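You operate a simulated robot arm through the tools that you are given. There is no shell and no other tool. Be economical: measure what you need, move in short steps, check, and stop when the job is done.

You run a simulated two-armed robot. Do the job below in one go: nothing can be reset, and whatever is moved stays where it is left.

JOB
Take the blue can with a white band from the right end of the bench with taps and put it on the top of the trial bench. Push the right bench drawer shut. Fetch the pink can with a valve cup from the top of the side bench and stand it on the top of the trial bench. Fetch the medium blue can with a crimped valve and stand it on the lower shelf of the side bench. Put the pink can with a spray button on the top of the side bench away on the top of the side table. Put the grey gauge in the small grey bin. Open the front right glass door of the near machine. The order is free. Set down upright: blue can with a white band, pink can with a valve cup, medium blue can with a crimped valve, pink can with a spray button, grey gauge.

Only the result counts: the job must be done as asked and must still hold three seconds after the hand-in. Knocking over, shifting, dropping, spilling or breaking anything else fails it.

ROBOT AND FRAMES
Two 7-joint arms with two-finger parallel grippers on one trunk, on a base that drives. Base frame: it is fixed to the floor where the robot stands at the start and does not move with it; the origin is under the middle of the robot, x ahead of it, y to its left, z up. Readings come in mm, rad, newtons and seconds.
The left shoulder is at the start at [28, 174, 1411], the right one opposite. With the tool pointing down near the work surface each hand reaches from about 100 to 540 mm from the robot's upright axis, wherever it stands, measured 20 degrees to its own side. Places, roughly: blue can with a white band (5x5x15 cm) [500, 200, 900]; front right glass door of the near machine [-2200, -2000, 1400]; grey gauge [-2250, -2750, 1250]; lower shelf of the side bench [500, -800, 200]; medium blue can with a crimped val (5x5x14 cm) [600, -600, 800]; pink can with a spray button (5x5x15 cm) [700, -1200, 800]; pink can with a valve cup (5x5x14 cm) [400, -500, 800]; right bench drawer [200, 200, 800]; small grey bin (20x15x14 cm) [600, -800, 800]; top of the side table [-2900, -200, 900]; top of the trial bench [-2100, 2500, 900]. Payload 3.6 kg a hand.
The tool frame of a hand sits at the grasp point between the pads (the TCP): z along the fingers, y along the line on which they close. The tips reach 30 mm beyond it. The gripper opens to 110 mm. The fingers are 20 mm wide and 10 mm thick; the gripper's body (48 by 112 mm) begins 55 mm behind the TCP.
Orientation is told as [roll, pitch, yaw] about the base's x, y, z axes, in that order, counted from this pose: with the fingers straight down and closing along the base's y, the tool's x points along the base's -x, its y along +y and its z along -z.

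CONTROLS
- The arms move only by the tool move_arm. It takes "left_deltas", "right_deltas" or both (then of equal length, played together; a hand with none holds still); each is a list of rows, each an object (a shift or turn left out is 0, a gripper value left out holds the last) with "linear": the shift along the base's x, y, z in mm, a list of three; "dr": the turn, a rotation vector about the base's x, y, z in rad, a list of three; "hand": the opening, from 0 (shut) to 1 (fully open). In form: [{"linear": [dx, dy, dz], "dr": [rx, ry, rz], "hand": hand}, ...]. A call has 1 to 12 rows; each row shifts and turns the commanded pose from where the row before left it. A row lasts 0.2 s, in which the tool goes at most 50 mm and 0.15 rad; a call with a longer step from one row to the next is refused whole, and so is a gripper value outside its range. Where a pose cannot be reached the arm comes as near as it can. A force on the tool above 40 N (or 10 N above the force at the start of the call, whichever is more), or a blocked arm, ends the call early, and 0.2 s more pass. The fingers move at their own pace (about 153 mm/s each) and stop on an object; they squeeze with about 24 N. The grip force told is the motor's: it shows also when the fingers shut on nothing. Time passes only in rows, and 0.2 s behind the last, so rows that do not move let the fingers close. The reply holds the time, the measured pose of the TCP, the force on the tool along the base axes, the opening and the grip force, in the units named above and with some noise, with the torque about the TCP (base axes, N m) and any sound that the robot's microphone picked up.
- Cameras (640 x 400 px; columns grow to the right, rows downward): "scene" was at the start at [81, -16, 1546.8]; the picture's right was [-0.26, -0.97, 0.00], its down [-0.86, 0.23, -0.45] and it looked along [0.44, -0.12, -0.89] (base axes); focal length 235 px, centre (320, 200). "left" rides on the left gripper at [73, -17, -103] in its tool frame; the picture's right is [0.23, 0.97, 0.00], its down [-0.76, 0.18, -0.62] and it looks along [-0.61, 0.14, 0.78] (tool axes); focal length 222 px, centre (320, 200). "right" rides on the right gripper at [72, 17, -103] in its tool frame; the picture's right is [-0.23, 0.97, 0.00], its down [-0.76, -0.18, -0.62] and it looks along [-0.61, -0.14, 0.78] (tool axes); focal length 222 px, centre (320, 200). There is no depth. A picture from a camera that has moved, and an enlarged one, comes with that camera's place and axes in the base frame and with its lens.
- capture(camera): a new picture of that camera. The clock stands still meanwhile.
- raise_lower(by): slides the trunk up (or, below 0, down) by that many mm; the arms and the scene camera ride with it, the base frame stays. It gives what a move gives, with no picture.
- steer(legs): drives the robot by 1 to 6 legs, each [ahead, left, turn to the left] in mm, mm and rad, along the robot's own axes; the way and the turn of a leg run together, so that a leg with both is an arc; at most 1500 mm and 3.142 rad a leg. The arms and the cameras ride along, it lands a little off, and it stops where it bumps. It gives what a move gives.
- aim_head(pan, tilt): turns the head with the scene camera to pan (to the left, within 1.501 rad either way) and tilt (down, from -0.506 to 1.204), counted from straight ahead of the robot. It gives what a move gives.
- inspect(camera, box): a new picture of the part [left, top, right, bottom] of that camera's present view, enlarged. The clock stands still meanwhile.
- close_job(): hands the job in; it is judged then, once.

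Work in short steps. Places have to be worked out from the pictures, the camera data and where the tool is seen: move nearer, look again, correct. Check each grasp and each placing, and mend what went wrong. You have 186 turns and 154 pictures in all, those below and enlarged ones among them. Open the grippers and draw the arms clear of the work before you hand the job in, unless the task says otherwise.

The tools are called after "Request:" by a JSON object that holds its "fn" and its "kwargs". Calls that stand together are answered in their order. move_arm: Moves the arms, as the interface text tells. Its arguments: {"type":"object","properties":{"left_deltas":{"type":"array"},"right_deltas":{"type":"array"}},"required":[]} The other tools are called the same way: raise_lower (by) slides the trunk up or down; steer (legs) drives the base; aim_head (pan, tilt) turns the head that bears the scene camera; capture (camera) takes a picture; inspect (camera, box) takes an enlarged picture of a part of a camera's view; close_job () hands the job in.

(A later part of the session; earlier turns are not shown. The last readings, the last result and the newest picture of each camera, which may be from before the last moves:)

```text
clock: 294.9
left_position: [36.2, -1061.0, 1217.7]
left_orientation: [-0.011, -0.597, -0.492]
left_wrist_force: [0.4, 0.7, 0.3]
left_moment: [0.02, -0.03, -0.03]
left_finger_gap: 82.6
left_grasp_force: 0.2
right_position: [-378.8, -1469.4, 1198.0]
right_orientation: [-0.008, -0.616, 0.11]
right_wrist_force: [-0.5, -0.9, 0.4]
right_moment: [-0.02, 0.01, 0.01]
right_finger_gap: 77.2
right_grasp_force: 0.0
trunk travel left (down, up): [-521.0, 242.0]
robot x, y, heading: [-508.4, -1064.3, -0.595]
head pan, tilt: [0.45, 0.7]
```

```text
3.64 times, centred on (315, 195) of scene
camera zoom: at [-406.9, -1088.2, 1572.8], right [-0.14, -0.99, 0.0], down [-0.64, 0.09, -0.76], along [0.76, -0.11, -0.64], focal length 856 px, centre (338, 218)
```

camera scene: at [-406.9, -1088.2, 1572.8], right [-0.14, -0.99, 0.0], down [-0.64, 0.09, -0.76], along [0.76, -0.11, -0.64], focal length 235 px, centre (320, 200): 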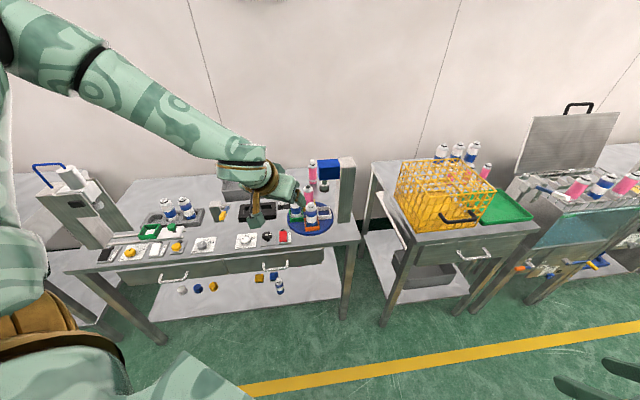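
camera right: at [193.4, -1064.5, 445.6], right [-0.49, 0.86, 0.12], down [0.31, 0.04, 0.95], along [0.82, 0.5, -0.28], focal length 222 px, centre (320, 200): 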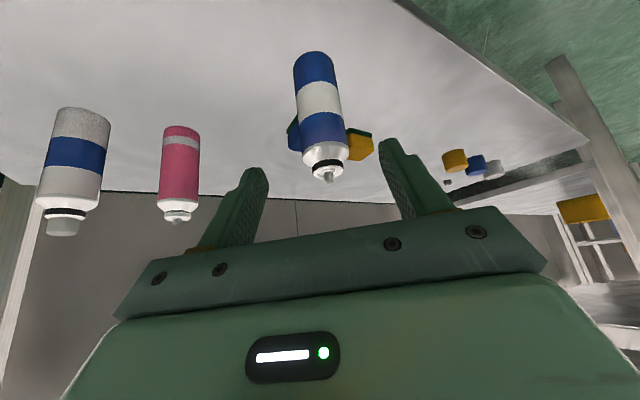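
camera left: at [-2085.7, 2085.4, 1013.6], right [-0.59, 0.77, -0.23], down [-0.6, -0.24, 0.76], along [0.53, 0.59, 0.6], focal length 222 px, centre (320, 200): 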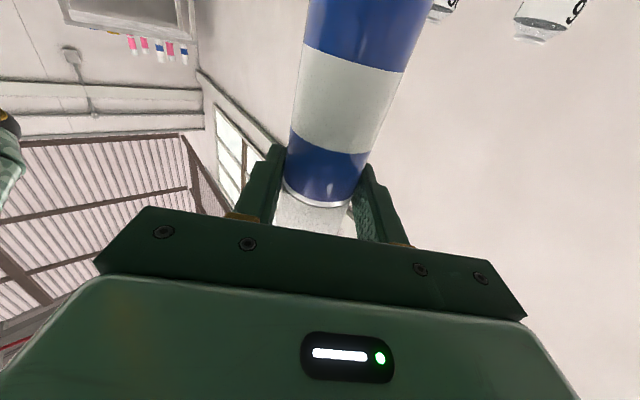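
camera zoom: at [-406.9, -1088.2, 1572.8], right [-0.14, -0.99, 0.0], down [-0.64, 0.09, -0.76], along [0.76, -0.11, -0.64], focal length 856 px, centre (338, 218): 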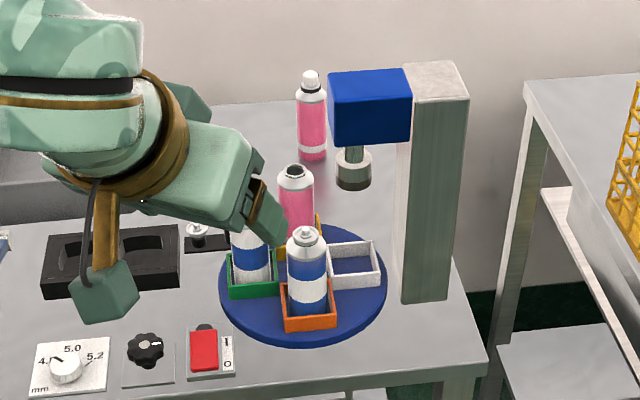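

Spray-button pink can at ≈[664,-1202], top ≈947; press head occupies y −1185…−1280, z 1073–1150, x<400. I drive in and bring the left hand over.

Request:
{"fn": "steer", "kwargs": {"legs": [[417, 282, 0]]}}

Request:
{"fn": "move_arm", "kwargs": {"left_deltas": [{"linear": [30, -30, 0]}, {"linear": [30, -30, 0]}, {"linear": [30, -35, -20]}, {"linear": [20, -35, -30]}, {"linear": [0, 0, 0]}]}}

Request:
{"fn": "raise_lower", "kwargs": {"by": -100}}

Request:
{"fn": "capture", "kwargs": {"camera": "left"}}

```text
clock: 297.9
left_position: [537.1, -1065.1, 1217.2]
left_orientation: [-0.01, -0.596, -0.497]
left_wrist_force: [-0.1, 0.0, 0.0]
left_moment: [0.02, -0.01, -0.02]
left_finger_gap: 82.8
left_grasp_force: 0.1
right_position: [121.4, -1471.2, 1198.0]
right_orientation: [-0.007, -0.618, 0.106]
right_wrist_force: [0.8, -0.6, -0.6]
right_moment: [0.04, 0.0, -0.01]
right_finger_gap: 76.9
right_grasp_force: 0.1
trunk travel left (down, up): [-521.0, 242.0]
robot x, y, heading: [-7.6, -1063.5, -0.596]
head pan, tilt: [0.45, 0.7]
```

```text
refused: row 3 steps farther than a row can; nothing moved
```

```text
clock: 299.2
left_position: [537.7, -1063.3, 1118.2]
left_orientation: [-0.01, -0.596, -0.493]
left_wrist_force: [-0.3, -0.2, -0.3]
left_moment: [-0.01, 0.01, -0.02]
left_finger_gap: 82.3
left_grasp_force: 0.1
right_position: [125.5, -1475.6, 1087.9]
right_orientation: [0.026, -0.591, 0.086]
right_wrist_force: [0.3, -0.6, 0.0]
right_moment: [-0.01, 0.01, -0.02]
right_finger_gap: 76.8
right_grasp_force: 0.1
trunk travel left (down, up): [-421.0, 342.0]
robot x, y, heading: [-7.9, -1064.2, -0.596]
head pan, tilt: [0.45, 0.7]
```

```text
62 pictures are left
camera left: at [426.3, -1021.5, 1162.0], right [0.3, 0.94, -0.14], down [0.33, 0.03, 0.94], along [0.89, -0.33, -0.31], focal length 222 px, centre (320, 200)
```

left: 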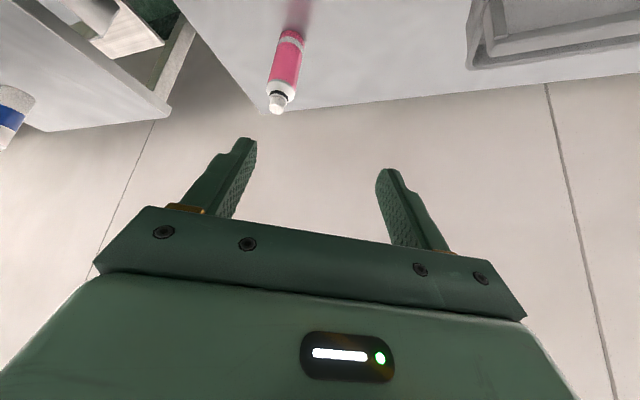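

Pink refined to [655,-1198]. I move above it and descend part-way.

Request:
{"fn": "move_arm", "kwargs": {"left_deltas": [{"linear": [30, -34, 0]}, {"linear": [30, -34, 0]}, {"linear": [30, -34, 0]}, {"linear": [27, -33, 0]}, {"linear": [0, 0, -40]}, {"linear": [0, 0, -40]}, {"linear": [0, 0, -30]}, {"linear": [0, 0, 0]}]}}

Request:
{"fn": "capture", "kwargs": {"camera": "left"}}

```text
clock: 301.0
left_position: [641.9, -1165.4, 1033.9]
left_orientation: [-0.011, -0.596, -0.496]
left_wrist_force: [-0.4, 0.9, -0.3]
left_moment: [0.03, -0.04, -0.01]
left_finger_gap: 82.3
left_grasp_force: 0.1
left hand out of reach, approached as far as the arm can: row 5, 6, 7
right_position: [125.2, -1474.1, 1086.7]
right_orientation: [0.023, -0.593, 0.088]
right_wrist_force: [-0.1, 0.5, 0.7]
right_moment: [0.01, -0.01, 0.01]
right_finger_gap: 77.2
right_grasp_force: 0.1
trunk travel left (down, up): [-421.0, 342.0]
robot x, y, heading: [-5.4, -1067.1, -0.592]
head pan, tilt: [0.45, 0.7]
```

```text
61 pictures are left
camera left: at [531.0, -1123.8, 1078.6], right [0.3, 0.94, -0.14], down [0.33, 0.03, 0.94], along [0.89, -0.33, -0.31], focal length 222 px, centre (320, 200)
```

left: 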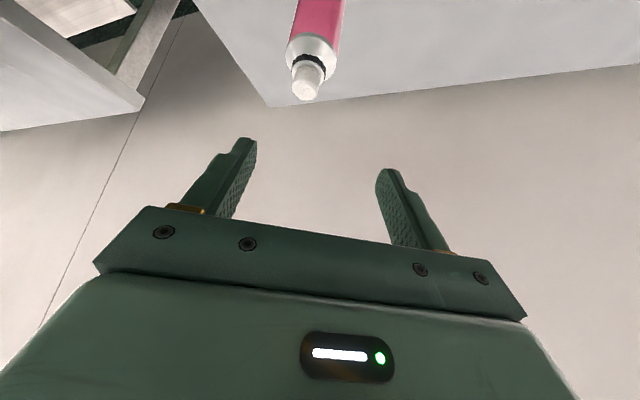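

Reach limit at this shoulder height; I lift the hand, lower the trunk 150 mm, then realign.

Request:
{"fn": "move_arm", "kwargs": {"left_deltas": [{"linear": [0, 0, 45]}, {"linear": [0, 0, 45]}, {"linear": [0, 0, 20]}]}}

Request:
{"fn": "raise_lower", "kwargs": {"by": -150}}

Request:
{"fn": "move_arm", "kwargs": {"left_deltas": [{"linear": [6, -16, 0]}, {"linear": [6, -16, 0]}, {"linear": [0, 0, 0]}]}}

Request:
{"fn": "capture", "kwargs": {"camera": "left"}}

```text
clock: 301.8
left_position: [643.6, -1164.3, 1147.0]
left_orientation: [-0.009, -0.596, -0.495]
left_wrist_force: [0.0, 0.0, -0.8]
left_moment: [-0.04, 0.02, 0.02]
left_finger_gap: 82.4
left_grasp_force: 0.1
right_position: [123.8, -1473.9, 1087.0]
right_orientation: [0.025, -0.593, 0.087]
right_wrist_force: [-0.2, 0.2, 0.3]
right_moment: [-0.01, 0.0, 0.03]
right_finger_gap: 77.0
right_grasp_force: 0.2
trunk travel left (down, up): [-421.0, 342.0]
robot x, y, heading: [-9.9, -1063.1, -0.588]
head pan, tilt: [0.45, 0.7]
```

```text
clock: 303.6
left_position: [641.2, -1165.8, 995.4]
left_orientation: [-0.011, -0.597, -0.495]
left_wrist_force: [-0.3, 0.1, -0.2]
left_moment: [-0.02, 0.01, 0.01]
left_finger_gap: 82.6
left_grasp_force: 0.0
right_position: [137.5, -1482.0, 904.8]
right_orientation: [0.106, -0.503, 0.045]
right_wrist_force: [-0.3, -0.1, 0.3]
right_moment: [-0.01, 0.0, -0.01]
right_finger_gap: 77.0
right_grasp_force: 0.0
trunk travel left (down, up): [-271.0, 492.0]
robot x, y, heading: [-5.5, -1066.7, -0.596]
head pan, tilt: [0.45, 0.7]
```

```text
clock: 304.4
left_position: [652.8, -1197.4, 994.3]
left_orientation: [-0.011, -0.598, -0.495]
left_wrist_force: [1.0, -0.4, -0.1]
left_moment: [0.05, -0.01, 0.03]
left_finger_gap: 82.5
left_grasp_force: 0.0
right_position: [138.0, -1481.9, 904.7]
right_orientation: [0.108, -0.503, 0.045]
right_wrist_force: [1.0, 0.7, 0.1]
right_moment: [0.0, -0.03, -0.02]
right_finger_gap: 77.0
right_grasp_force: 0.0
trunk travel left (down, up): [-271.0, 492.0]
robot x, y, heading: [-7.5, -1067.0, -0.593]
head pan, tilt: [0.45, 0.7]
```

```text
60 pictures are left
camera left: at [541.9, -1154.7, 1039.1], right [0.3, 0.94, -0.14], down [0.33, 0.03, 0.94], along [0.89, -0.33, -0.31], focal length 222 px, centre (320, 200)
```

left: 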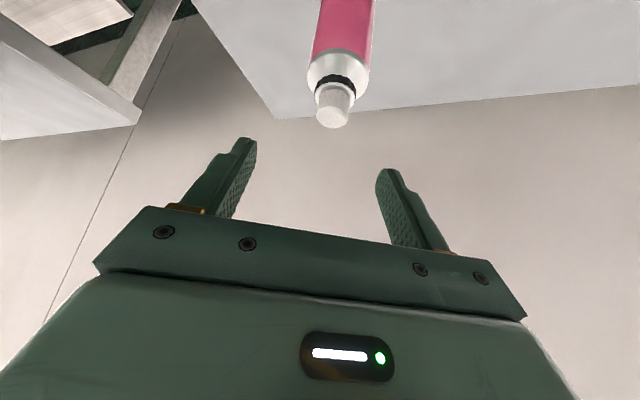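

Aligned. I descend to z≈890 (moving the right hand up at the same time) and close.

Request:
{"fn": "move_arm", "kwargs": {"left_deltas": [{"linear": [-1, 3, -35]}, {"linear": [0, 0, -35]}, {"linear": [0, 0, -34]}, {"linear": [0, 0, 0]}], "right_deltas": [{"linear": [-10, 0, 45]}, {"linear": [-10, 0, 45]}, {"linear": [-10, 0, 45]}, {"linear": [0, 0, 0]}]}}

Request:
{"fn": "capture", "kwargs": {"camera": "left"}}

```text
clock: 305.4
left_position: [652.4, -1194.9, 890.9]
left_orientation: [-0.009, -0.597, -0.496]
left_wrist_force: [0.2, -0.3, -1.0]
left_moment: [-0.02, -0.05, -0.01]
left_finger_gap: 82.4
left_grasp_force: 0.1
right_position: [172.2, -1475.0, 1020.2]
right_orientation: [0.105, -0.502, 0.044]
right_wrist_force: [0.2, 0.2, 0.4]
right_moment: [0.0, -0.02, -0.01]
right_finger_gap: 77.1
right_grasp_force: 0.1
right hand out of reach, approached as far as the arm can: row 1, 2, 3
trunk travel left (down, up): [-271.0, 492.0]
robot x, y, heading: [-6.8, -1065.5, -0.595]
head pan, tilt: [0.45, 0.7]
```

```text
59 pictures are left
camera left: at [541.9, -1153.3, 935.3], right [0.3, 0.94, -0.14], down [0.33, 0.03, 0.94], along [0.89, -0.33, -0.31], focal length 222 px, centre (320, 200)
```

left: 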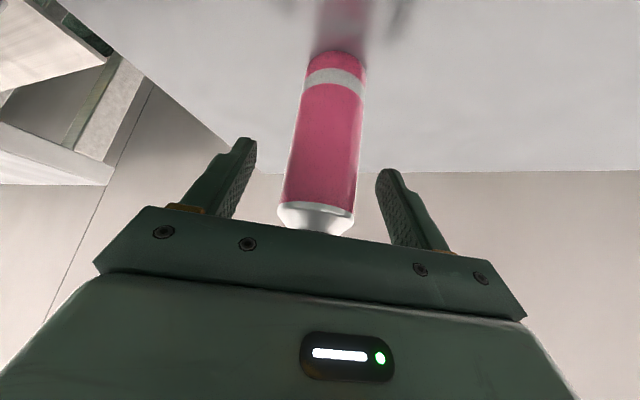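

Request:
{"fn": "move_arm", "kwargs": {"left_deltas": [{"hand": 0}, {"hand": 0}, {"hand": 0}, {"linear": [0, 0, 20]}, {"linear": [0, 0, 40]}, {"linear": [0, 0, 40]}, {"linear": [0, 0, 30]}]}}

Request:
{"fn": "raise_lower", "kwargs": {"by": 200}}

Request:
{"fn": "capture", "kwargs": {"camera": "left"}}

```text
clock: 307.0
left_position: [653.1, -1193.1, 1020.3]
left_orientation: [-0.009, -0.595, -0.496]
left_wrist_force: [-0.5, 0.0, -0.7]
left_moment: [0.01, 0.01, -0.02]
left_finger_gap: 44.3
left_grasp_force: 24.6
right_position: [173.4, -1476.1, 1019.1]
right_orientation: [0.105, -0.503, 0.044]
right_wrist_force: [-0.5, -0.1, -0.6]
right_moment: [0.0, -0.01, 0.02]
right_finger_gap: 77.0
right_grasp_force: 0.0
trunk travel left (down, up): [-271.0, 492.0]
robot x, y, heading: [-5.5, -1067.5, -0.589]
head pan, tilt: [0.45, 0.7]
```

```text
clock: 309.1
left_position: [652.7, -1195.3, 1221.2]
left_orientation: [-0.01, -0.595, -0.496]
left_wrist_force: [-0.6, 0.4, -1.8]
left_moment: [-0.02, 0.0, -0.02]
left_finger_gap: 44.3
left_grasp_force: 24.1
right_position: [168.4, -1467.8, 1232.1]
right_orientation: [0.079, -0.529, 0.057]
right_wrist_force: [0.6, 0.8, -0.4]
right_moment: [0.01, 0.0, 0.01]
right_finger_gap: 77.0
right_grasp_force: 0.0
trunk travel left (down, up): [-471.0, 292.0]
robot x, y, heading: [-8.0, -1063.2, -0.593]
head pan, tilt: [0.45, 0.7]
```

```text
58 pictures are left
camera left: at [541.6, -1152.0, 1264.9], right [0.3, 0.94, -0.14], down [0.34, 0.03, 0.94], along [0.89, -0.33, -0.31], focal length 222 px, centre (320, 200)
```

left: 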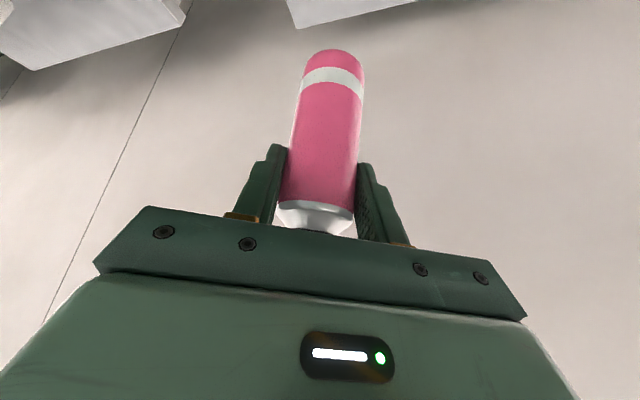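

Held. I raise 120 mm to clear the press, back out, and turn to face −x to look for the side table.

Request:
{"fn": "raise_lower", "kwargs": {"by": 120}}

Request:
{"fn": "steer", "kwargs": {"legs": [[-415, -280, 0], [-300, -200, 0], [0, 0, -2.55]]}}

Request:
{"fn": "aim_head", "kwargs": {"pan": -0.2, "tilt": 0.25}}

Request:
{"fn": "capture", "kwargs": {"camera": "scene"}}

```text
clock: 310.6
left_position: [652.4, -1195.5, 1340.6]
left_orientation: [-0.01, -0.595, -0.497]
left_wrist_force: [0.8, -0.4, -2.0]
left_moment: [0.0, 0.02, 0.03]
left_finger_gap: 44.4
left_grasp_force: 24.0
right_position: [166.5, -1466.2, 1352.9]
right_orientation: [0.077, -0.53, 0.054]
right_wrist_force: [-0.3, -0.3, -0.9]
right_moment: [-0.01, -0.04, -0.02]
right_finger_gap: 76.9
right_grasp_force: 0.0
trunk travel left (down, up): [-591.0, 172.0]
robot x, y, heading: [-7.5, -1066.4, -0.593]
head pan, tilt: [0.45, 0.7]
```

```text
clock: 321.4
left_position: [-1469.1, -1351.1, 1340.3]
left_orientation: [-0.009, -0.596, -3.004]
left_wrist_force: [-0.1, 0.1, -2.4]
left_moment: [0.0, -0.04, 0.02]
left_finger_gap: 43.8
left_grasp_force: 23.9
right_position: [-1238.7, -844.5, 1352.8]
right_orientation: [0.078, -0.531, -2.454]
right_wrist_force: [0.1, 0.1, -0.3]
right_moment: [-0.02, 0.03, -0.05]
right_finger_gap: 77.0
right_grasp_force: 0.1
trunk travel left (down, up): [-591.0, 172.0]
robot x, y, heading: [-862.4, -1062.6, -3.106]
head pan, tilt: [0.45, 0.7]
```

```text
clock: 322.4
left_position: [-1468.8, -1350.6, 1341.0]
left_orientation: [-0.01, -0.598, -3.003]
left_wrist_force: [-0.2, 0.4, -2.1]
left_moment: [0.01, 0.0, 0.0]
left_finger_gap: 44.4
left_grasp_force: 23.7
right_position: [-1238.6, -844.2, 1353.0]
right_orientation: [0.079, -0.53, -2.452]
right_wrist_force: [0.5, 0.1, 1.0]
right_moment: [0.04, 0.0, 0.02]
right_finger_gap: 77.1
right_grasp_force: 0.1
trunk travel left (down, up): [-591.0, 172.0]
robot x, y, heading: [-860.9, -1064.5, -3.104]
head pan, tilt: [-0.201, 0.25]
```

```text
57 pictures are left
camera scene: at [-969.3, -1049.5, 1683.9], right [0.16, 0.99, 0.0], down [0.24, -0.04, -0.97], along [-0.96, 0.15, -0.25], focal length 235 px, centre (320, 200)
```

scene: 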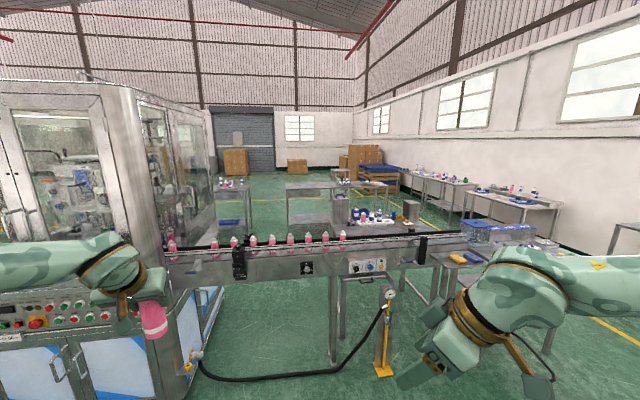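

Request:
{"fn": "inspect", "kwargs": {"camera": "scene", "box": [270, 170, 500, 330]}}

```text
2.50 times, centred on (385, 250) of scene
camera zoom: at [-969.3, -1049.5, 1683.9], right [0.16, 0.99, 0.0], down [0.24, -0.04, -0.97], along [-0.96, 0.15, -0.25], focal length 588 px, centre (158, 75)
```

zoom: 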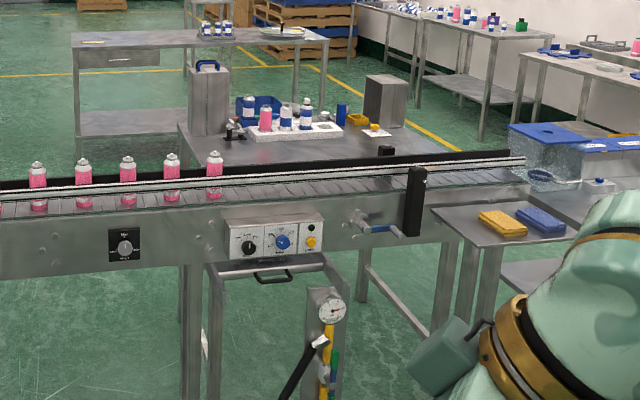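

The side table is behind the conveyor; I'll go round via the trial-bench aisle to its right end. Driving to (−3140, 1250), facing back (−y), then looking.

Request:
{"fn": "steer", "kwargs": {"legs": [[0, 0, -1.608], [1157, 160, 0], [1157, 160, 0], [0, 1000, 0], [0, 960, 0]]}}

Request:
{"fn": "aim_head", "kwargs": {"pan": 1.45, "tilt": 0.4}}

Request:
{"fn": "capture", "kwargs": {"camera": "scene"}}

```text
clock: 342.3
left_position: [-2411.1, 1878.3, 1340.1]
left_orientation: [-0.012, -0.594, 1.704]
left_wrist_force: [-0.1, -0.2, -1.5]
left_moment: [-0.01, -0.01, 0.0]
left_finger_gap: 44.4
left_grasp_force: 24.4
right_position: [-1905.0, 1643.4, 1352.9]
right_orientation: [0.078, -0.529, 2.25]
right_wrist_force: [0.0, -0.6, 0.5]
right_moment: [-0.01, -0.03, 0.01]
right_finger_gap: 76.9
right_grasp_force: 0.0
trunk travel left (down, up): [-591.0, 172.0]
robot x, y, heading: [-2126.6, 1268.4, 1.604]
head pan, tilt: [-0.201, 0.25]
stopped in leg 4: the robot was blocked; the commanded pose is now the measured one
```

```text
clock: 344.0
left_position: [-2408.3, 1876.7, 1339.8]
left_orientation: [-0.013, -0.596, 1.703]
left_wrist_force: [0.6, 0.0, -1.7]
left_moment: [-0.02, 0.05, -0.02]
left_finger_gap: 44.1
left_grasp_force: 23.9
right_position: [-1904.2, 1643.4, 1353.2]
right_orientation: [0.078, -0.531, 2.253]
right_wrist_force: [0.1, -0.1, 0.2]
right_moment: [0.0, 0.02, 0.01]
right_finger_gap: 77.1
right_grasp_force: 0.0
trunk travel left (down, up): [-591.0, 172.0]
robot x, y, heading: [-2128.6, 1263.9, 1.604]
head pan, tilt: [1.45, 0.4]
```

```text
55 pictures are left
camera scene: at [-2218.8, 1291.1, 1670.0], right [0.09, 1.0, 0.0], down [0.39, -0.04, -0.92], along [-0.92, 0.08, -0.39], focal length 235 px, centre (320, 200)
```

scene: 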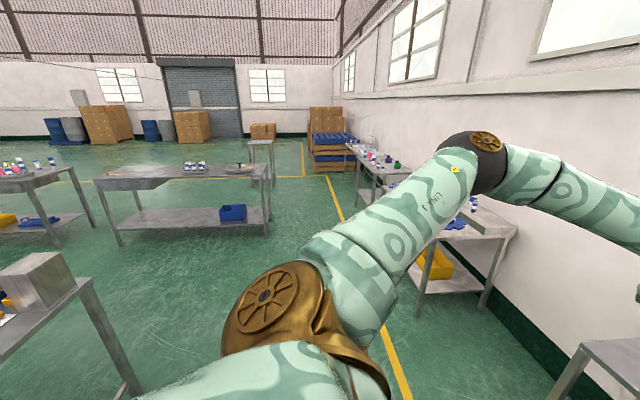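

The near table's corner blocked me (base bump). I go 110 mm farther from it and continue, then turn around.

Request:
{"fn": "steer", "kwargs": {"legs": [[110, -30, -0.033], [0, 1010, 0], [0, 0, 3.1]]}}

Request:
{"fn": "aim_head", "kwargs": {"pan": 0.15, "tilt": 0.6}}

Request:
{"fn": "capture", "kwargs": {"camera": "scene"}}

```text
clock: 357.5
left_position: [-2868.5, 757.3, 1340.6]
left_orientation: [-0.011, -0.595, -1.477]
left_wrist_force: [-0.3, 0.0, -2.1]
left_moment: [0.02, -0.01, -0.03]
left_finger_gap: 43.9
left_grasp_force: 24.5
right_position: [-3365.7, 1010.1, 1353.2]
right_orientation: [0.077, -0.531, -0.93]
right_wrist_force: [0.4, -0.1, 0.7]
right_moment: [-0.02, -0.04, 0.0]
right_finger_gap: 77.3
right_grasp_force: 0.1
trunk travel left (down, up): [-591.0, 172.0]
robot x, y, heading: [-3127.9, 1373.4, -1.573]
head pan, tilt: [1.45, 0.4]
```

```text
clock: 359.0
left_position: [-2868.1, 757.2, 1340.7]
left_orientation: [-0.01, -0.594, -1.478]
left_wrist_force: [0.0, 0.0, -1.8]
left_moment: [0.01, -0.01, 0.0]
left_finger_gap: 43.8
left_grasp_force: 24.0
right_position: [-3365.0, 1009.2, 1352.7]
right_orientation: [0.078, -0.53, -0.928]
right_wrist_force: [1.4, -0.6, -1.1]
right_moment: [-0.02, 0.02, 0.01]
right_finger_gap: 76.9
right_grasp_force: 0.0
trunk travel left (down, up): [-591.0, 172.0]
robot x, y, heading: [-3130.1, 1376.4, -1.577]
head pan, tilt: [0.15, 0.6]
```

```text
54 pictures are left
camera scene: at [-3116.1, 1274.1, 1651.7], right [-0.99, -0.15, 0.0], down [-0.08, 0.56, -0.82], along [0.12, -0.82, -0.57], focal length 235 px, centre (320, 200)
```

scene: 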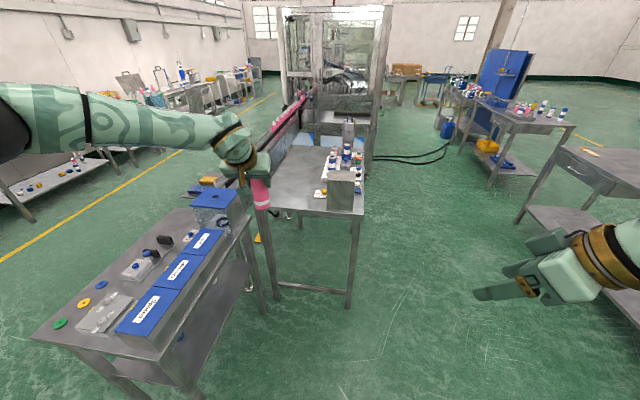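

The side table is clear on its near-left part (around [−2850,170]); near edge y≈280. I drive ahead 590 mm and lower the trunk.

Request:
{"fn": "steer", "kwargs": {"legs": [[590, 15, 0]]}}

Request:
{"fn": "raise_lower", "kwargs": {"by": -310}}

Request:
{"fn": "capture", "kwargs": {"camera": "left"}}

Request:
{"fn": "aim_head", "kwargs": {"pan": 0.35, "tilt": 0.7}}

Request:
{"fn": "capture", "kwargs": {"camera": "scene"}}

```text
clock: 362.3
left_position: [-2866.1, 168.2, 1340.9]
left_orientation: [-0.009, -0.595, -1.487]
left_wrist_force: [-0.2, 0.0, -1.2]
left_moment: [0.02, -0.02, 0.0]
left_finger_gap: 43.6
left_grasp_force: 23.9
right_position: [-3360.8, 427.6, 1353.2]
right_orientation: [0.078, -0.53, -0.938]
right_wrist_force: [-0.6, 0.3, 0.6]
right_moment: [-0.02, 0.01, 0.01]
right_finger_gap: 77.1
right_grasp_force: 0.1
trunk travel left (down, up): [-591.0, 172.0]
robot x, y, heading: [-3117.4, 793.6, -1.585]
head pan, tilt: [0.15, 0.6]
```

```text
clock: 365.4
left_position: [-2866.0, 168.7, 1032.0]
left_orientation: [-0.01, -0.598, -1.489]
left_wrist_force: [-0.2, 1.2, -1.4]
left_moment: [0.04, 0.0, -0.03]
left_finger_gap: 44.0
left_grasp_force: 24.3
right_position: [-3360.4, 419.1, 1035.1]
right_orientation: [0.101, -0.508, -0.952]
right_wrist_force: [0.6, -0.2, 1.2]
right_moment: [0.02, 0.04, -0.01]
right_finger_gap: 77.2
right_grasp_force: 0.0
trunk travel left (down, up): [-281.0, 482.0]
robot x, y, heading: [-3120.1, 791.4, -1.588]
head pan, tilt: [0.15, 0.6]
```

```text
53 pictures are left
camera left: at [-2891.5, 285.5, 1075.5], right [0.96, 0.26, -0.14], down [0.21, -0.26, 0.94], along [0.21, -0.93, -0.31], focal length 222 px, centre (320, 200)
```

left: 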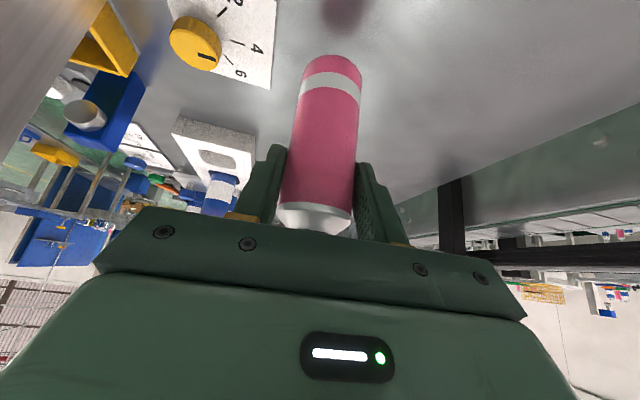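

```text
clock: 366.1
left_position: [-2867.5, 168.7, 1029.8]
left_orientation: [-0.009, -0.596, -1.488]
left_wrist_force: [0.2, 0.7, -2.2]
left_moment: [0.01, 0.02, -0.01]
left_finger_gap: 43.5
left_grasp_force: 23.9
right_position: [-3361.1, 419.7, 1033.3]
right_orientation: [0.101, -0.507, -0.952]
right_wrist_force: [0.5, 0.7, -0.9]
right_moment: [-0.01, 0.0, 0.03]
right_finger_gap: 77.2
right_grasp_force: 0.1
trunk travel left (down, up): [-281.0, 482.0]
robot x, y, heading: [-3121.0, 789.3, -1.587]
head pan, tilt: [0.351, 0.7]
```

```text
52 pictures are left
camera scene: at [-3093.3, 622.8, 1330.1], right [-0.94, -0.33, 0.0], down [-0.21, 0.61, -0.76], along [0.25, -0.72, -0.64], focal length 235 px, centre (320, 200)
```

scene: 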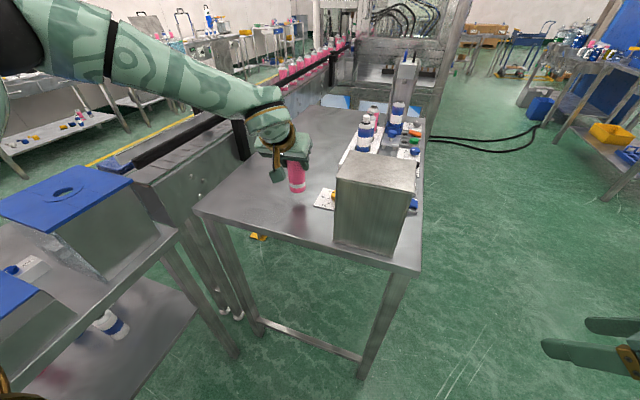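

Placement spot is clear. I lower to contact in steps.

Request:
{"fn": "move_arm", "kwargs": {"left_deltas": [{"linear": [0, 0, -25]}, {"linear": [0, 0, -15]}, {"linear": [0, 0, -6]}, {"linear": [0, 0, 0]}]}}

Request:
{"fn": "move_arm", "kwargs": {"left_deltas": [{"linear": [0, 0, -5]}, {"linear": [0, 0, -4]}, {"linear": [0, 0, 0]}]}}

Request:
{"fn": "move_arm", "kwargs": {"left_deltas": [{"linear": [0, 0, -4]}, {"linear": [0, 0, -4]}, {"linear": [0, 0, 0]}]}}

```text
clock: 367.1
left_position: [-2867.2, 168.9, 986.5]
left_orientation: [-0.01, -0.6, -1.488]
left_wrist_force: [0.8, -1.8, 18.1]
left_moment: [-0.32, -0.45, 0.05]
left_finger_gap: 43.6
left_grasp_force: 24.0
right_position: [-3360.3, 420.7, 1034.5]
right_orientation: [0.101, -0.509, -0.952]
right_wrist_force: [0.2, 0.8, 0.0]
right_moment: [0.01, 0.02, -0.01]
right_finger_gap: 77.0
right_grasp_force: 0.1
trunk travel left (down, up): [-281.0, 482.0]
robot x, y, heading: [-3119.5, 789.4, -1.585]
head pan, tilt: [0.351, 0.7]
```

```text
clock: 367.9
left_position: [-2867.8, 169.6, 976.4]
left_orientation: [-0.011, -0.597, -1.489]
left_wrist_force: [1.7, 0.0, 17.5]
left_moment: [-0.26, -0.37, 0.02]
left_finger_gap: 43.9
left_grasp_force: 24.0
right_position: [-3360.7, 420.1, 1035.4]
right_orientation: [0.103, -0.506, -0.952]
right_wrist_force: [-0.4, -0.6, 0.3]
right_moment: [0.0, 0.01, -0.05]
right_finger_gap: 77.1
right_grasp_force: 0.2
trunk travel left (down, up): [-281.0, 482.0]
robot x, y, heading: [-3120.9, 790.8, -1.586]
head pan, tilt: [0.351, 0.7]
```

```text
clock: 368.7
left_position: [-2867.0, 169.3, 967.9]
left_orientation: [-0.011, -0.599, -1.489]
left_wrist_force: [1.1, 2.1, 17.5]
left_moment: [-0.18, -0.37, 0.01]
left_finger_gap: 43.9
left_grasp_force: 24.0
right_position: [-3360.4, 422.1, 1034.6]
right_orientation: [0.102, -0.508, -0.953]
right_wrist_force: [0.2, -0.7, -0.1]
right_moment: [-0.02, 0.02, -0.02]
right_finger_gap: 76.9
right_grasp_force: 0.1
trunk travel left (down, up): [-281.0, 482.0]
robot x, y, heading: [-3117.5, 790.1, -1.582]
head pan, tilt: [0.351, 0.7]
```

Contact occurred at 986 already (the can slid slightly in the grip). I release and retreat along the tool axis.

Request:
{"fn": "move_arm", "kwargs": {"left_deltas": [{"linear": [0, 0, 2], "hand": 0.7}, {"hand": 0.7}, {"hand": 0.7}, {"linear": [-1, 8, 13]}, {"linear": [-1, 14, 21]}, {"linear": [-2, 17, 25]}, {"linear": [-2, 17, 25]}, {"linear": [-2, 17, 25]}, {"linear": [0, 0, 0]}]}}

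Request:
{"fn": "inspect", "kwargs": {"camera": "scene", "box": [190, 80, 440, 270]}}

```text
clock: 370.7
left_position: [-2872.9, 240.3, 1078.2]
left_orientation: [-0.009, -0.596, -1.488]
left_wrist_force: [0.5, -0.3, -0.6]
left_moment: [0.0, -0.01, 0.01]
left_finger_gap: 77.4
left_grasp_force: 0.1
right_position: [-3359.7, 418.8, 1034.8]
right_orientation: [0.102, -0.507, -0.953]
right_wrist_force: [0.4, 0.0, 0.5]
right_moment: [-0.01, -0.03, 0.04]
right_finger_gap: 76.9
right_grasp_force: 0.1
trunk travel left (down, up): [-281.0, 482.0]
robot x, y, heading: [-3122.7, 788.5, -1.581]
head pan, tilt: [0.351, 0.7]
```

```text
2.11 times, centred on (315, 175) of scene
camera zoom: at [-3093.2, 622.5, 1330.0], right [-0.94, -0.33, 0.0], down [-0.21, 0.61, -0.76], along [0.25, -0.72, -0.64], focal length 495 px, centre (330, 253)
```

zoom: 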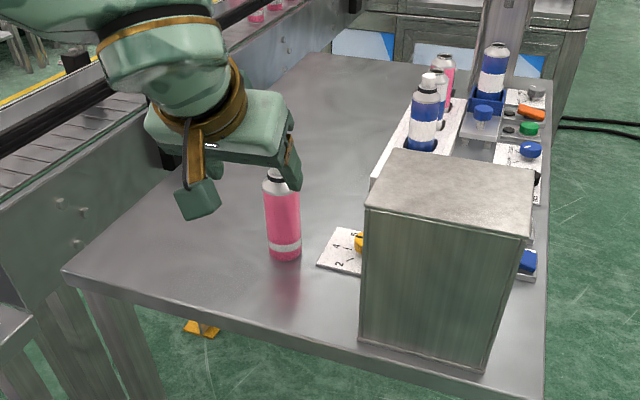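

The pink spray can stands upright on the side table. I back off and drive round to face the near machine at (−1170,−2000).

Request:
{"fn": "steer", "kwargs": {"legs": [[-590, 0, 0], [0, 1480, 0], [0, 480, 0], [1480, 0, 0], [1480, 0, 0], [440, 0, -1.56]]}}

Request:
{"fn": "raise_lower", "kwargs": {"by": 230}}

Request:
{"fn": "aim_head", "kwargs": {"pan": 0.0, "tilt": 0.2}}

Request:
{"fn": "capture", "kwargs": {"camera": "scene"}}

```text
clock: 401.0
left_position: [-2111.2, -2097.1, 1078.5]
left_orientation: [-0.01, -0.595, -3.082]
left_wrist_force: [0.6, -0.5, -0.7]
left_moment: [-0.01, -0.03, -0.02]
left_finger_gap: 76.9
left_grasp_force: 0.1
right_position: [-1922.2, -1616.1, 1034.5]
right_orientation: [0.101, -0.505, -2.547]
right_wrist_force: [0.6, -0.3, 0.0]
right_moment: [-0.02, -0.01, 0.03]
right_finger_gap: 77.1
right_grasp_force: 0.0
trunk travel left (down, up): [-281.0, 482.0]
robot x, y, heading: [-1552.2, -1861.9, 3.098]
head pan, tilt: [0.351, 0.7]
cut short: leg 6
```

```text
clock: 403.4
left_position: [-2112.7, -2096.8, 1308.9]
left_orientation: [-0.008, -0.594, -3.081]
left_wrist_force: [-0.4, -0.3, -0.2]
left_moment: [-0.02, -0.03, 0.0]
left_finger_gap: 77.3
left_grasp_force: 0.1
right_position: [-1920.0, -1616.3, 1264.6]
right_orientation: [0.101, -0.506, -2.547]
right_wrist_force: [-0.1, 0.5, 0.6]
right_moment: [-0.03, 0.02, 0.0]
right_finger_gap: 77.0
right_grasp_force: 0.0
trunk travel left (down, up): [-511.0, 252.0]
robot x, y, heading: [-1557.6, -1866.9, 3.101]
head pan, tilt: [0.351, 0.7]
```

```text
clock: 404.4
left_position: [-2111.8, -2097.6, 1308.3]
left_orientation: [-0.01, -0.597, -3.082]
left_wrist_force: [0.3, -0.6, 0.9]
left_moment: [-0.01, 0.0, -0.01]
left_finger_gap: 77.0
left_grasp_force: 0.1
right_position: [-1920.3, -1616.8, 1265.1]
right_orientation: [0.1, -0.507, -2.548]
right_wrist_force: [-0.2, -0.4, 0.4]
right_moment: [-0.01, 0.02, 0.05]
right_finger_gap: 77.0
right_grasp_force: 0.1
trunk travel left (down, up): [-511.0, 252.0]
robot x, y, heading: [-1555.8, -1864.5, 3.101]
head pan, tilt: [0.0, 0.201]
```

```text
50 pictures are left
camera scene: at [-1671.6, -1860.2, 1608.1], right [0.04, 1.0, 0.0], down [0.2, -0.01, -0.98], along [-0.98, 0.04, -0.2], focal length 235 px, centre (320, 200)
```

scene: 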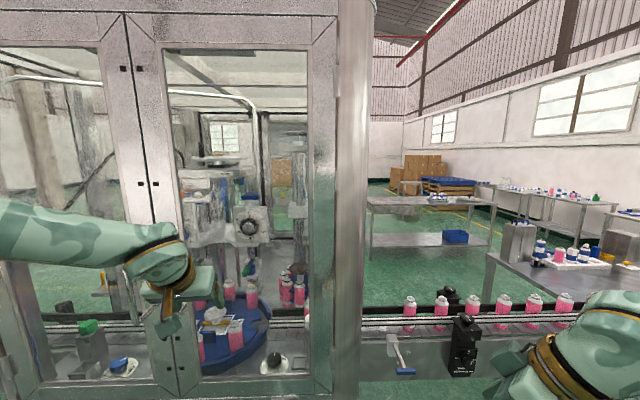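

I'm close to the machine; I back off 250 mm and zoom on the doors.

Request:
{"fn": "steer", "kwargs": {"legs": [[-250, 0, 0.04]]}}

Request:
{"fn": "move_arm", "kwargs": {"left_deltas": [{"linear": [40, -25, 0]}, {"linear": [40, -25, 0]}, {"linear": [40, -25, 0]}, {"linear": [40, -25, 0]}, {"linear": [20, 0, 0]}]}}

Request:
{"fn": "capture", "kwargs": {"camera": "scene"}}

Request:
{"fn": "inspect", "kwargs": {"camera": "scene", "box": [100, 30, 300, 330]}}

```text
clock: 406.2
left_position: [-1845.4, -2124.5, 1308.7]
left_orientation: [-0.011, -0.594, -3.04]
left_wrist_force: [-0.4, -0.5, 0.0]
left_moment: [-0.02, -0.02, 0.03]
left_finger_gap: 76.7
left_grasp_force: 0.0
right_position: [-1674.2, -1636.1, 1264.9]
right_orientation: [0.101, -0.504, -2.508]
right_wrist_force: [0.7, -0.3, -0.2]
right_moment: [0.0, 0.01, 0.02]
right_finger_gap: 77.0
right_grasp_force: 0.1
trunk travel left (down, up): [-511.0, 252.0]
robot x, y, heading: [-1296.9, -1870.7, -3.143]
head pan, tilt: [0.0, 0.201]
```

```text
clock: 407.4
left_position: [-1665.1, -2223.5, 1307.0]
left_orientation: [-0.011, -0.594, -3.043]
left_wrist_force: [0.2, -0.7, 0.3]
left_moment: [-0.01, -0.05, -0.01]
left_finger_gap: 77.0
left_grasp_force: 0.0
right_position: [-1673.2, -1636.1, 1264.3]
right_orientation: [0.1, -0.509, -2.508]
right_wrist_force: [0.7, -0.1, -1.3]
right_moment: [-0.02, -0.02, -0.02]
right_finger_gap: 77.2
right_grasp_force: 0.0
trunk travel left (down, up): [-511.0, 252.0]
robot x, y, heading: [-1301.7, -1869.8, -3.143]
head pan, tilt: [0.0, 0.201]
```

```text
49 pictures are left
camera scene: at [-1416.2, -1868.9, 1608.2], right [0.0, 1.0, 0.0], down [0.2, 0.0, -0.98], along [-0.98, 0.0, -0.2], focal length 235 px, centre (320, 200)
```

scene: 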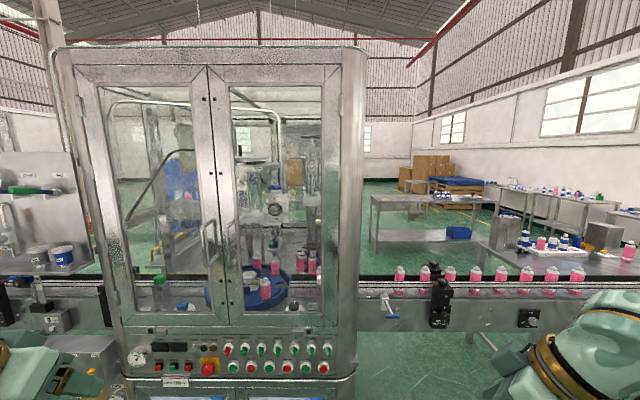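

```text
1.33 times, centred on (200, 180) of scene
camera zoom: at [-1416.2, -1868.9, 1608.2], right [0.0, 1.0, 0.0], down [0.2, 0.0, -0.98], along [-0.98, 0.0, -0.2], focal length 314 px, centre (480, 227)
```

zoom: 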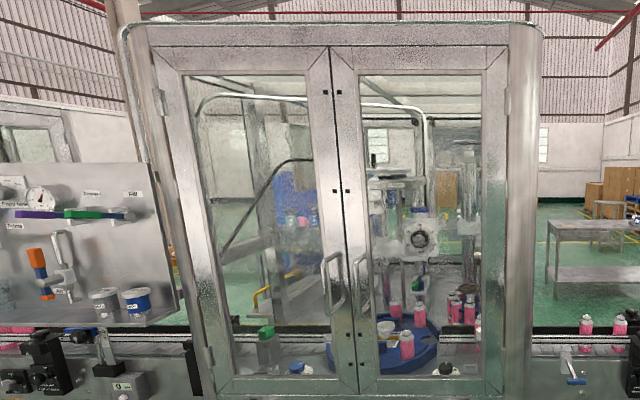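

Doors are clear now: right door's vertical handle at about [−2155,−2195, 1206–1374], hinge at y≈−1790. I pitch the left hand more horizontal to grip that handle.

Request:
{"fn": "raise_lower", "kwargs": {"by": -100}}

Request:
{"fn": "move_arm", "kwargs": {"left_deltas": [{"linear": [-30, 10, 20], "dr": [-0.013, 0.12, -0.02], "hand": 0.75}, {"linear": [-30, 10, 20], "dr": [-0.013, 0.12, -0.02]}, {"linear": [-30, 10, 20], "dr": [-0.013, 0.12, -0.02]}, {"linear": [-30, 10, 20], "dr": [-0.013, 0.12, -0.02]}, {"linear": [-30, 0, 5], "dr": [-0.013, 0.12, -0.02]}, {"linear": [0, 0, 0]}]}}

Request:
{"fn": "capture", "kwargs": {"camera": "left"}}

```text
clock: 408.7
left_position: [-1665.7, -2225.0, 1207.6]
left_orientation: [-0.01, -0.596, -3.042]
left_wrist_force: [-0.6, -0.3, 0.2]
left_moment: [0.03, 0.02, 0.0]
left_finger_gap: 77.2
left_grasp_force: 0.0
right_position: [-1673.7, -1636.7, 1165.5]
right_orientation: [0.099, -0.507, -2.506]
right_wrist_force: [0.4, -0.7, 0.1]
right_moment: [-0.03, 0.04, 0.01]
right_finger_gap: 76.9
right_grasp_force: 0.1
trunk travel left (down, up): [-411.0, 352.0]
robot x, y, heading: [-1300.2, -1871.9, -3.14]
head pan, tilt: [0.0, 0.201]
```

```text
clock: 410.1
left_position: [-1814.2, -2183.7, 1291.7]
left_orientation: [0.079, -1.201, 3.065]
left_wrist_force: [-0.4, 0.2, 0.4]
left_moment: [-0.02, 0.01, 0.02]
left_finger_gap: 82.5
left_grasp_force: 0.0
right_position: [-1673.7, -1637.0, 1165.5]
right_orientation: [0.1, -0.508, -2.508]
right_wrist_force: [0.4, -0.1, -0.1]
right_moment: [0.03, -0.01, 0.0]
right_finger_gap: 77.1
right_grasp_force: 0.0
trunk travel left (down, up): [-411.0, 352.0]
robot x, y, heading: [-1301.6, -1870.6, -3.133]
head pan, tilt: [0.0, 0.201]
```

```text
47 pictures are left
camera left: at [-1691.3, -2167.9, 1261.4], right [0.08, -0.98, -0.18], down [0.3, -0.15, 0.94], along [-0.95, -0.13, 0.29], focal length 222 px, centre (320, 200)
```

left: 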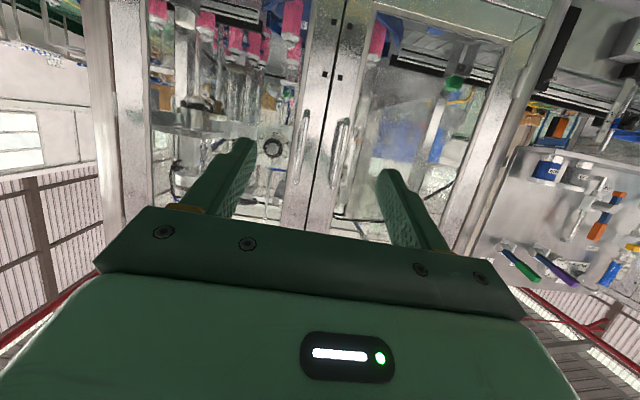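

Handle located at ≈[−2148,−2173,1231–1371]. I adjust y and drive 250 mm closer.

Request:
{"fn": "move_arm", "kwargs": {"left_deltas": [{"linear": [0, 11, 8]}, {"linear": [0, 0, 0]}]}}

Request:
{"fn": "steer", "kwargs": {"legs": [[250, 0, 0]]}}

Request:
{"fn": "capture", "kwargs": {"camera": "left"}}

```text
clock: 410.7
left_position: [-1815.7, -2174.0, 1300.3]
left_orientation: [0.079, -1.197, 3.069]
left_wrist_force: [-0.3, 0.0, 0.9]
left_moment: [0.02, -0.01, -0.05]
left_finger_gap: 82.7
left_grasp_force: 0.0
right_position: [-1675.1, -1637.9, 1164.8]
right_orientation: [0.099, -0.506, -2.509]
right_wrist_force: [-0.5, -0.2, 0.3]
right_moment: [-0.02, 0.0, -0.01]
right_finger_gap: 77.0
right_grasp_force: 0.1
trunk travel left (down, up): [-411.0, 352.0]
robot x, y, heading: [-1300.4, -1870.6, -3.14]
head pan, tilt: [0.0, 0.201]
```

```text
clock: 412.6
left_position: [-2069.9, -2173.3, 1299.7]
left_orientation: [0.08, -1.197, 3.065]
left_wrist_force: [-0.1, 0.2, 0.2]
left_moment: [0.03, 0.0, -0.02]
left_finger_gap: 82.6
left_grasp_force: 0.0
right_position: [-1929.1, -1635.0, 1164.0]
right_orientation: [0.1, -0.504, -2.509]
right_wrist_force: [-0.6, 0.2, 0.8]
right_moment: [-0.02, -0.04, 0.0]
right_finger_gap: 76.7
right_grasp_force: 0.0
trunk travel left (down, up): [-411.0, 352.0]
robot x, y, heading: [-1555.4, -1869.8, -3.139]
head pan, tilt: [0.0, 0.201]
```

```text
46 pictures are left
camera left: at [-1946.8, -2157.5, 1269.2], right [0.08, -0.98, -0.18], down [0.3, -0.15, 0.94], along [-0.95, -0.13, 0.28], focal length 222 px, centre (320, 200)
```

left: 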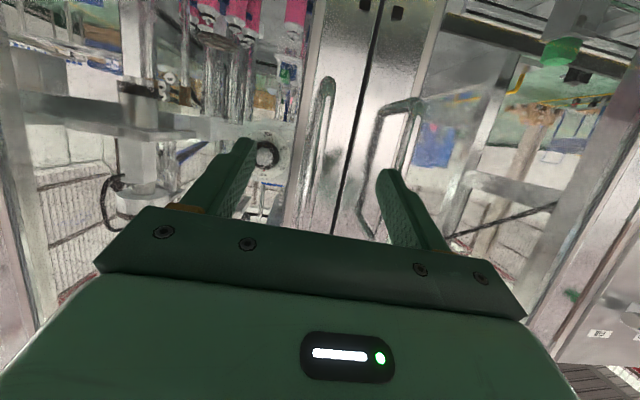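

The bar lies between the fingers. I advance 68 mm and close.

Request:
{"fn": "move_arm", "kwargs": {"left_deltas": [{"linear": [-25, 0, 0]}, {"linear": [-25, 0, 0]}, {"linear": [-18, 0, 0]}, {"linear": [0, 0, 0]}, {"hand": 0}, {"hand": 0}, {"hand": 0}]}}

Request:
{"fn": "capture", "kwargs": {"camera": "left"}}

```text
clock: 414.2
left_position: [-2137.4, -2175.5, 1300.7]
left_orientation: [0.074, -1.199, 3.069]
left_wrist_force: [0.1, -0.3, 1.1]
left_moment: [1.09, -0.08, 0.07]
left_finger_gap: 14.1
left_grasp_force: 45.6
right_position: [-1928.1, -1636.2, 1165.5]
right_orientation: [0.1, -0.506, -2.507]
right_wrist_force: [0.4, -0.5, 0.1]
right_moment: [0.03, 0.02, 0.0]
right_finger_gap: 76.9
right_grasp_force: 0.1
trunk travel left (down, up): [-411.0, 352.0]
robot x, y, heading: [-1553.8, -1870.2, -3.14]
head pan, tilt: [0.0, 0.201]
```

```text
45 pictures are left
camera left: at [-2014.6, -2158.4, 1270.3], right [0.08, -0.98, -0.18], down [0.3, -0.15, 0.94], along [-0.95, -0.13, 0.28], focal length 222 px, centre (320, 200)
```

left: 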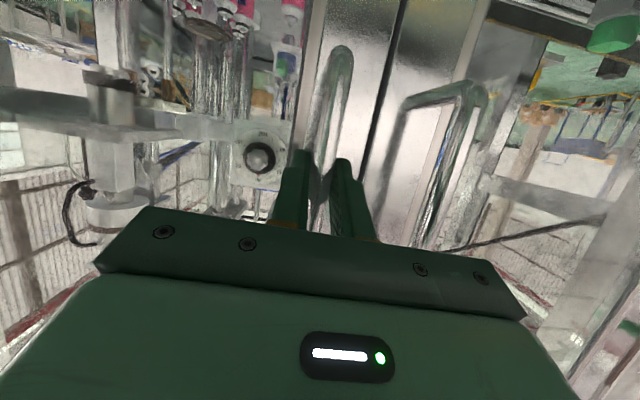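

Handle gripped (gap 14). I pull along the door's arc around the hinge at y≈−1790.

Request:
{"fn": "move_arm", "kwargs": {"left_deltas": [{"linear": [38, 7, 0], "dr": [0, 0, 0.08]}, {"linear": [37, 11, 0], "dr": [0, 0, 0.08]}, {"linear": [36, 15, 0], "dr": [0, 0, 0.08]}, {"linear": [0, 0, 0]}]}}

Request:
{"fn": "capture", "kwargs": {"camera": "scene"}}

```text
clock: 415.2
left_position: [-2026.6, -2139.8, 1301.3]
left_orientation: [0.077, -1.198, -2.974]
left_wrist_force: [1.4, -1.1, 5.0]
left_moment: [1.11, -0.38, -0.11]
left_finger_gap: 14.3
left_grasp_force: 44.6
right_position: [-1928.3, -1638.1, 1164.6]
right_orientation: [0.098, -0.504, -2.509]
right_wrist_force: [0.0, -1.1, 0.2]
right_moment: [0.01, 0.03, 0.01]
right_finger_gap: 76.9
right_grasp_force: 0.1
trunk travel left (down, up): [-411.0, 352.0]
robot x, y, heading: [-1554.5, -1868.2, -3.138]
head pan, tilt: [0.0, 0.201]
```

```text
44 pictures are left
camera scene: at [-1690.1, -1870.9, 1507.6], right [0.0, 1.0, 0.0], down [0.2, 0.0, -0.98], along [-0.98, 0.0, -0.2], focal length 235 px, centre (320, 200)
```

scene: 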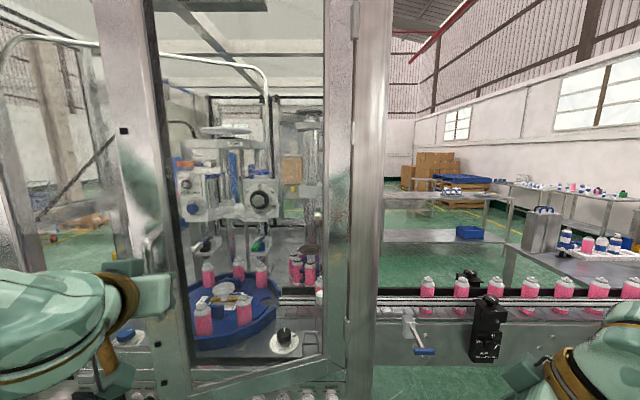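

Door is opening (~0.3 rad). I continue to ~0.6 rad with the arm.

Request:
{"fn": "move_arm", "kwargs": {"left_deltas": [{"linear": [34, 18, 0], "dr": [0, 0, 0.08]}, {"linear": [32, 22, 0], "dr": [0, 0, 0.08]}, {"linear": [30, 25, 0], "dr": [0, 0, 0.08]}, {"linear": [0, 0, 0]}]}}

Request:
{"fn": "steer", "kwargs": {"legs": [[-52, -58, 0], [-39, -67, 0], [-25, -73, 0]]}}

Request:
{"fn": "capture", "kwargs": {"camera": "scene"}}

```text
clock: 415.8
left_position: [-1969.4, -2104.5, 1301.7]
left_orientation: [0.088, -1.187, -2.798]
left_wrist_force: [13.3, -19.1, 0.8]
left_moment: [0.6, 1.02, 0.34]
left_finger_gap: 14.3
left_grasp_force: 44.6
left hand out of reach, approached as far as the arm can: row 2, 3
right_position: [-1927.3, -1640.1, 1165.5]
right_orientation: [0.096, -0.506, -2.504]
right_wrist_force: [0.4, 0.0, -0.1]
right_moment: [-0.04, 0.01, -0.01]
right_finger_gap: 77.0
right_grasp_force: 0.1
trunk travel left (down, up): [-411.0, 352.0]
robot x, y, heading: [-1551.7, -1872.5, -3.138]
head pan, tilt: [0.0, 0.201]
stopped in row 3 (left hand): the force on the tool passed its limit at 46 N (the readings are from after the stop); the commanded pose is now the measured one
```

```text
clock: 416.7
left_position: [-1946.5, -2088.0, 1303.9]
left_orientation: [0.074, -1.192, -2.772]
left_wrist_force: [15.1, -13.6, -17.3]
left_moment: [0.95, 0.08, 0.26]
left_finger_gap: 14.1
left_grasp_force: 45.3
right_position: [-1908.1, -1620.8, 1164.6]
right_orientation: [0.096, -0.51, -2.496]
right_wrist_force: [0.7, 0.5, -0.4]
right_moment: [-0.07, 0.06, -0.03]
right_finger_gap: 76.9
right_grasp_force: 0.0
trunk travel left (down, up): [-411.0, 352.0]
robot x, y, heading: [-1536.3, -1851.0, -3.13]
head pan, tilt: [0.0, 0.201]
stopped in leg 1: the force on the tool passed its limit at 41 N (the readings are from after the stop); the commanded pose is now the measured one
```

```text
43 pictures are left
camera scene: at [-1666.6, -1852.9, 1507.7], right [-0.01, 1.0, 0.0], down [0.2, 0.0, -0.98], along [-0.98, -0.01, -0.2], focal length 235 px, centre (320, 200)
```

scene: 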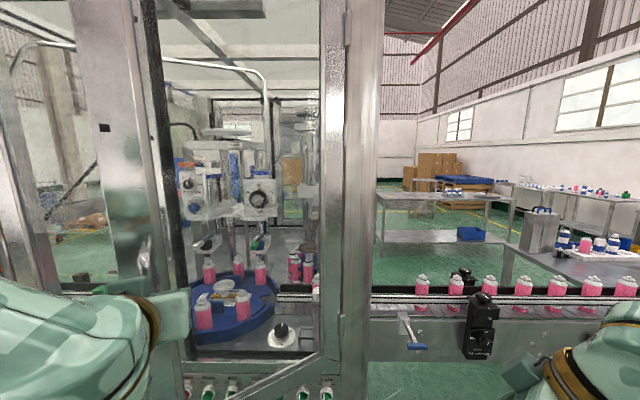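

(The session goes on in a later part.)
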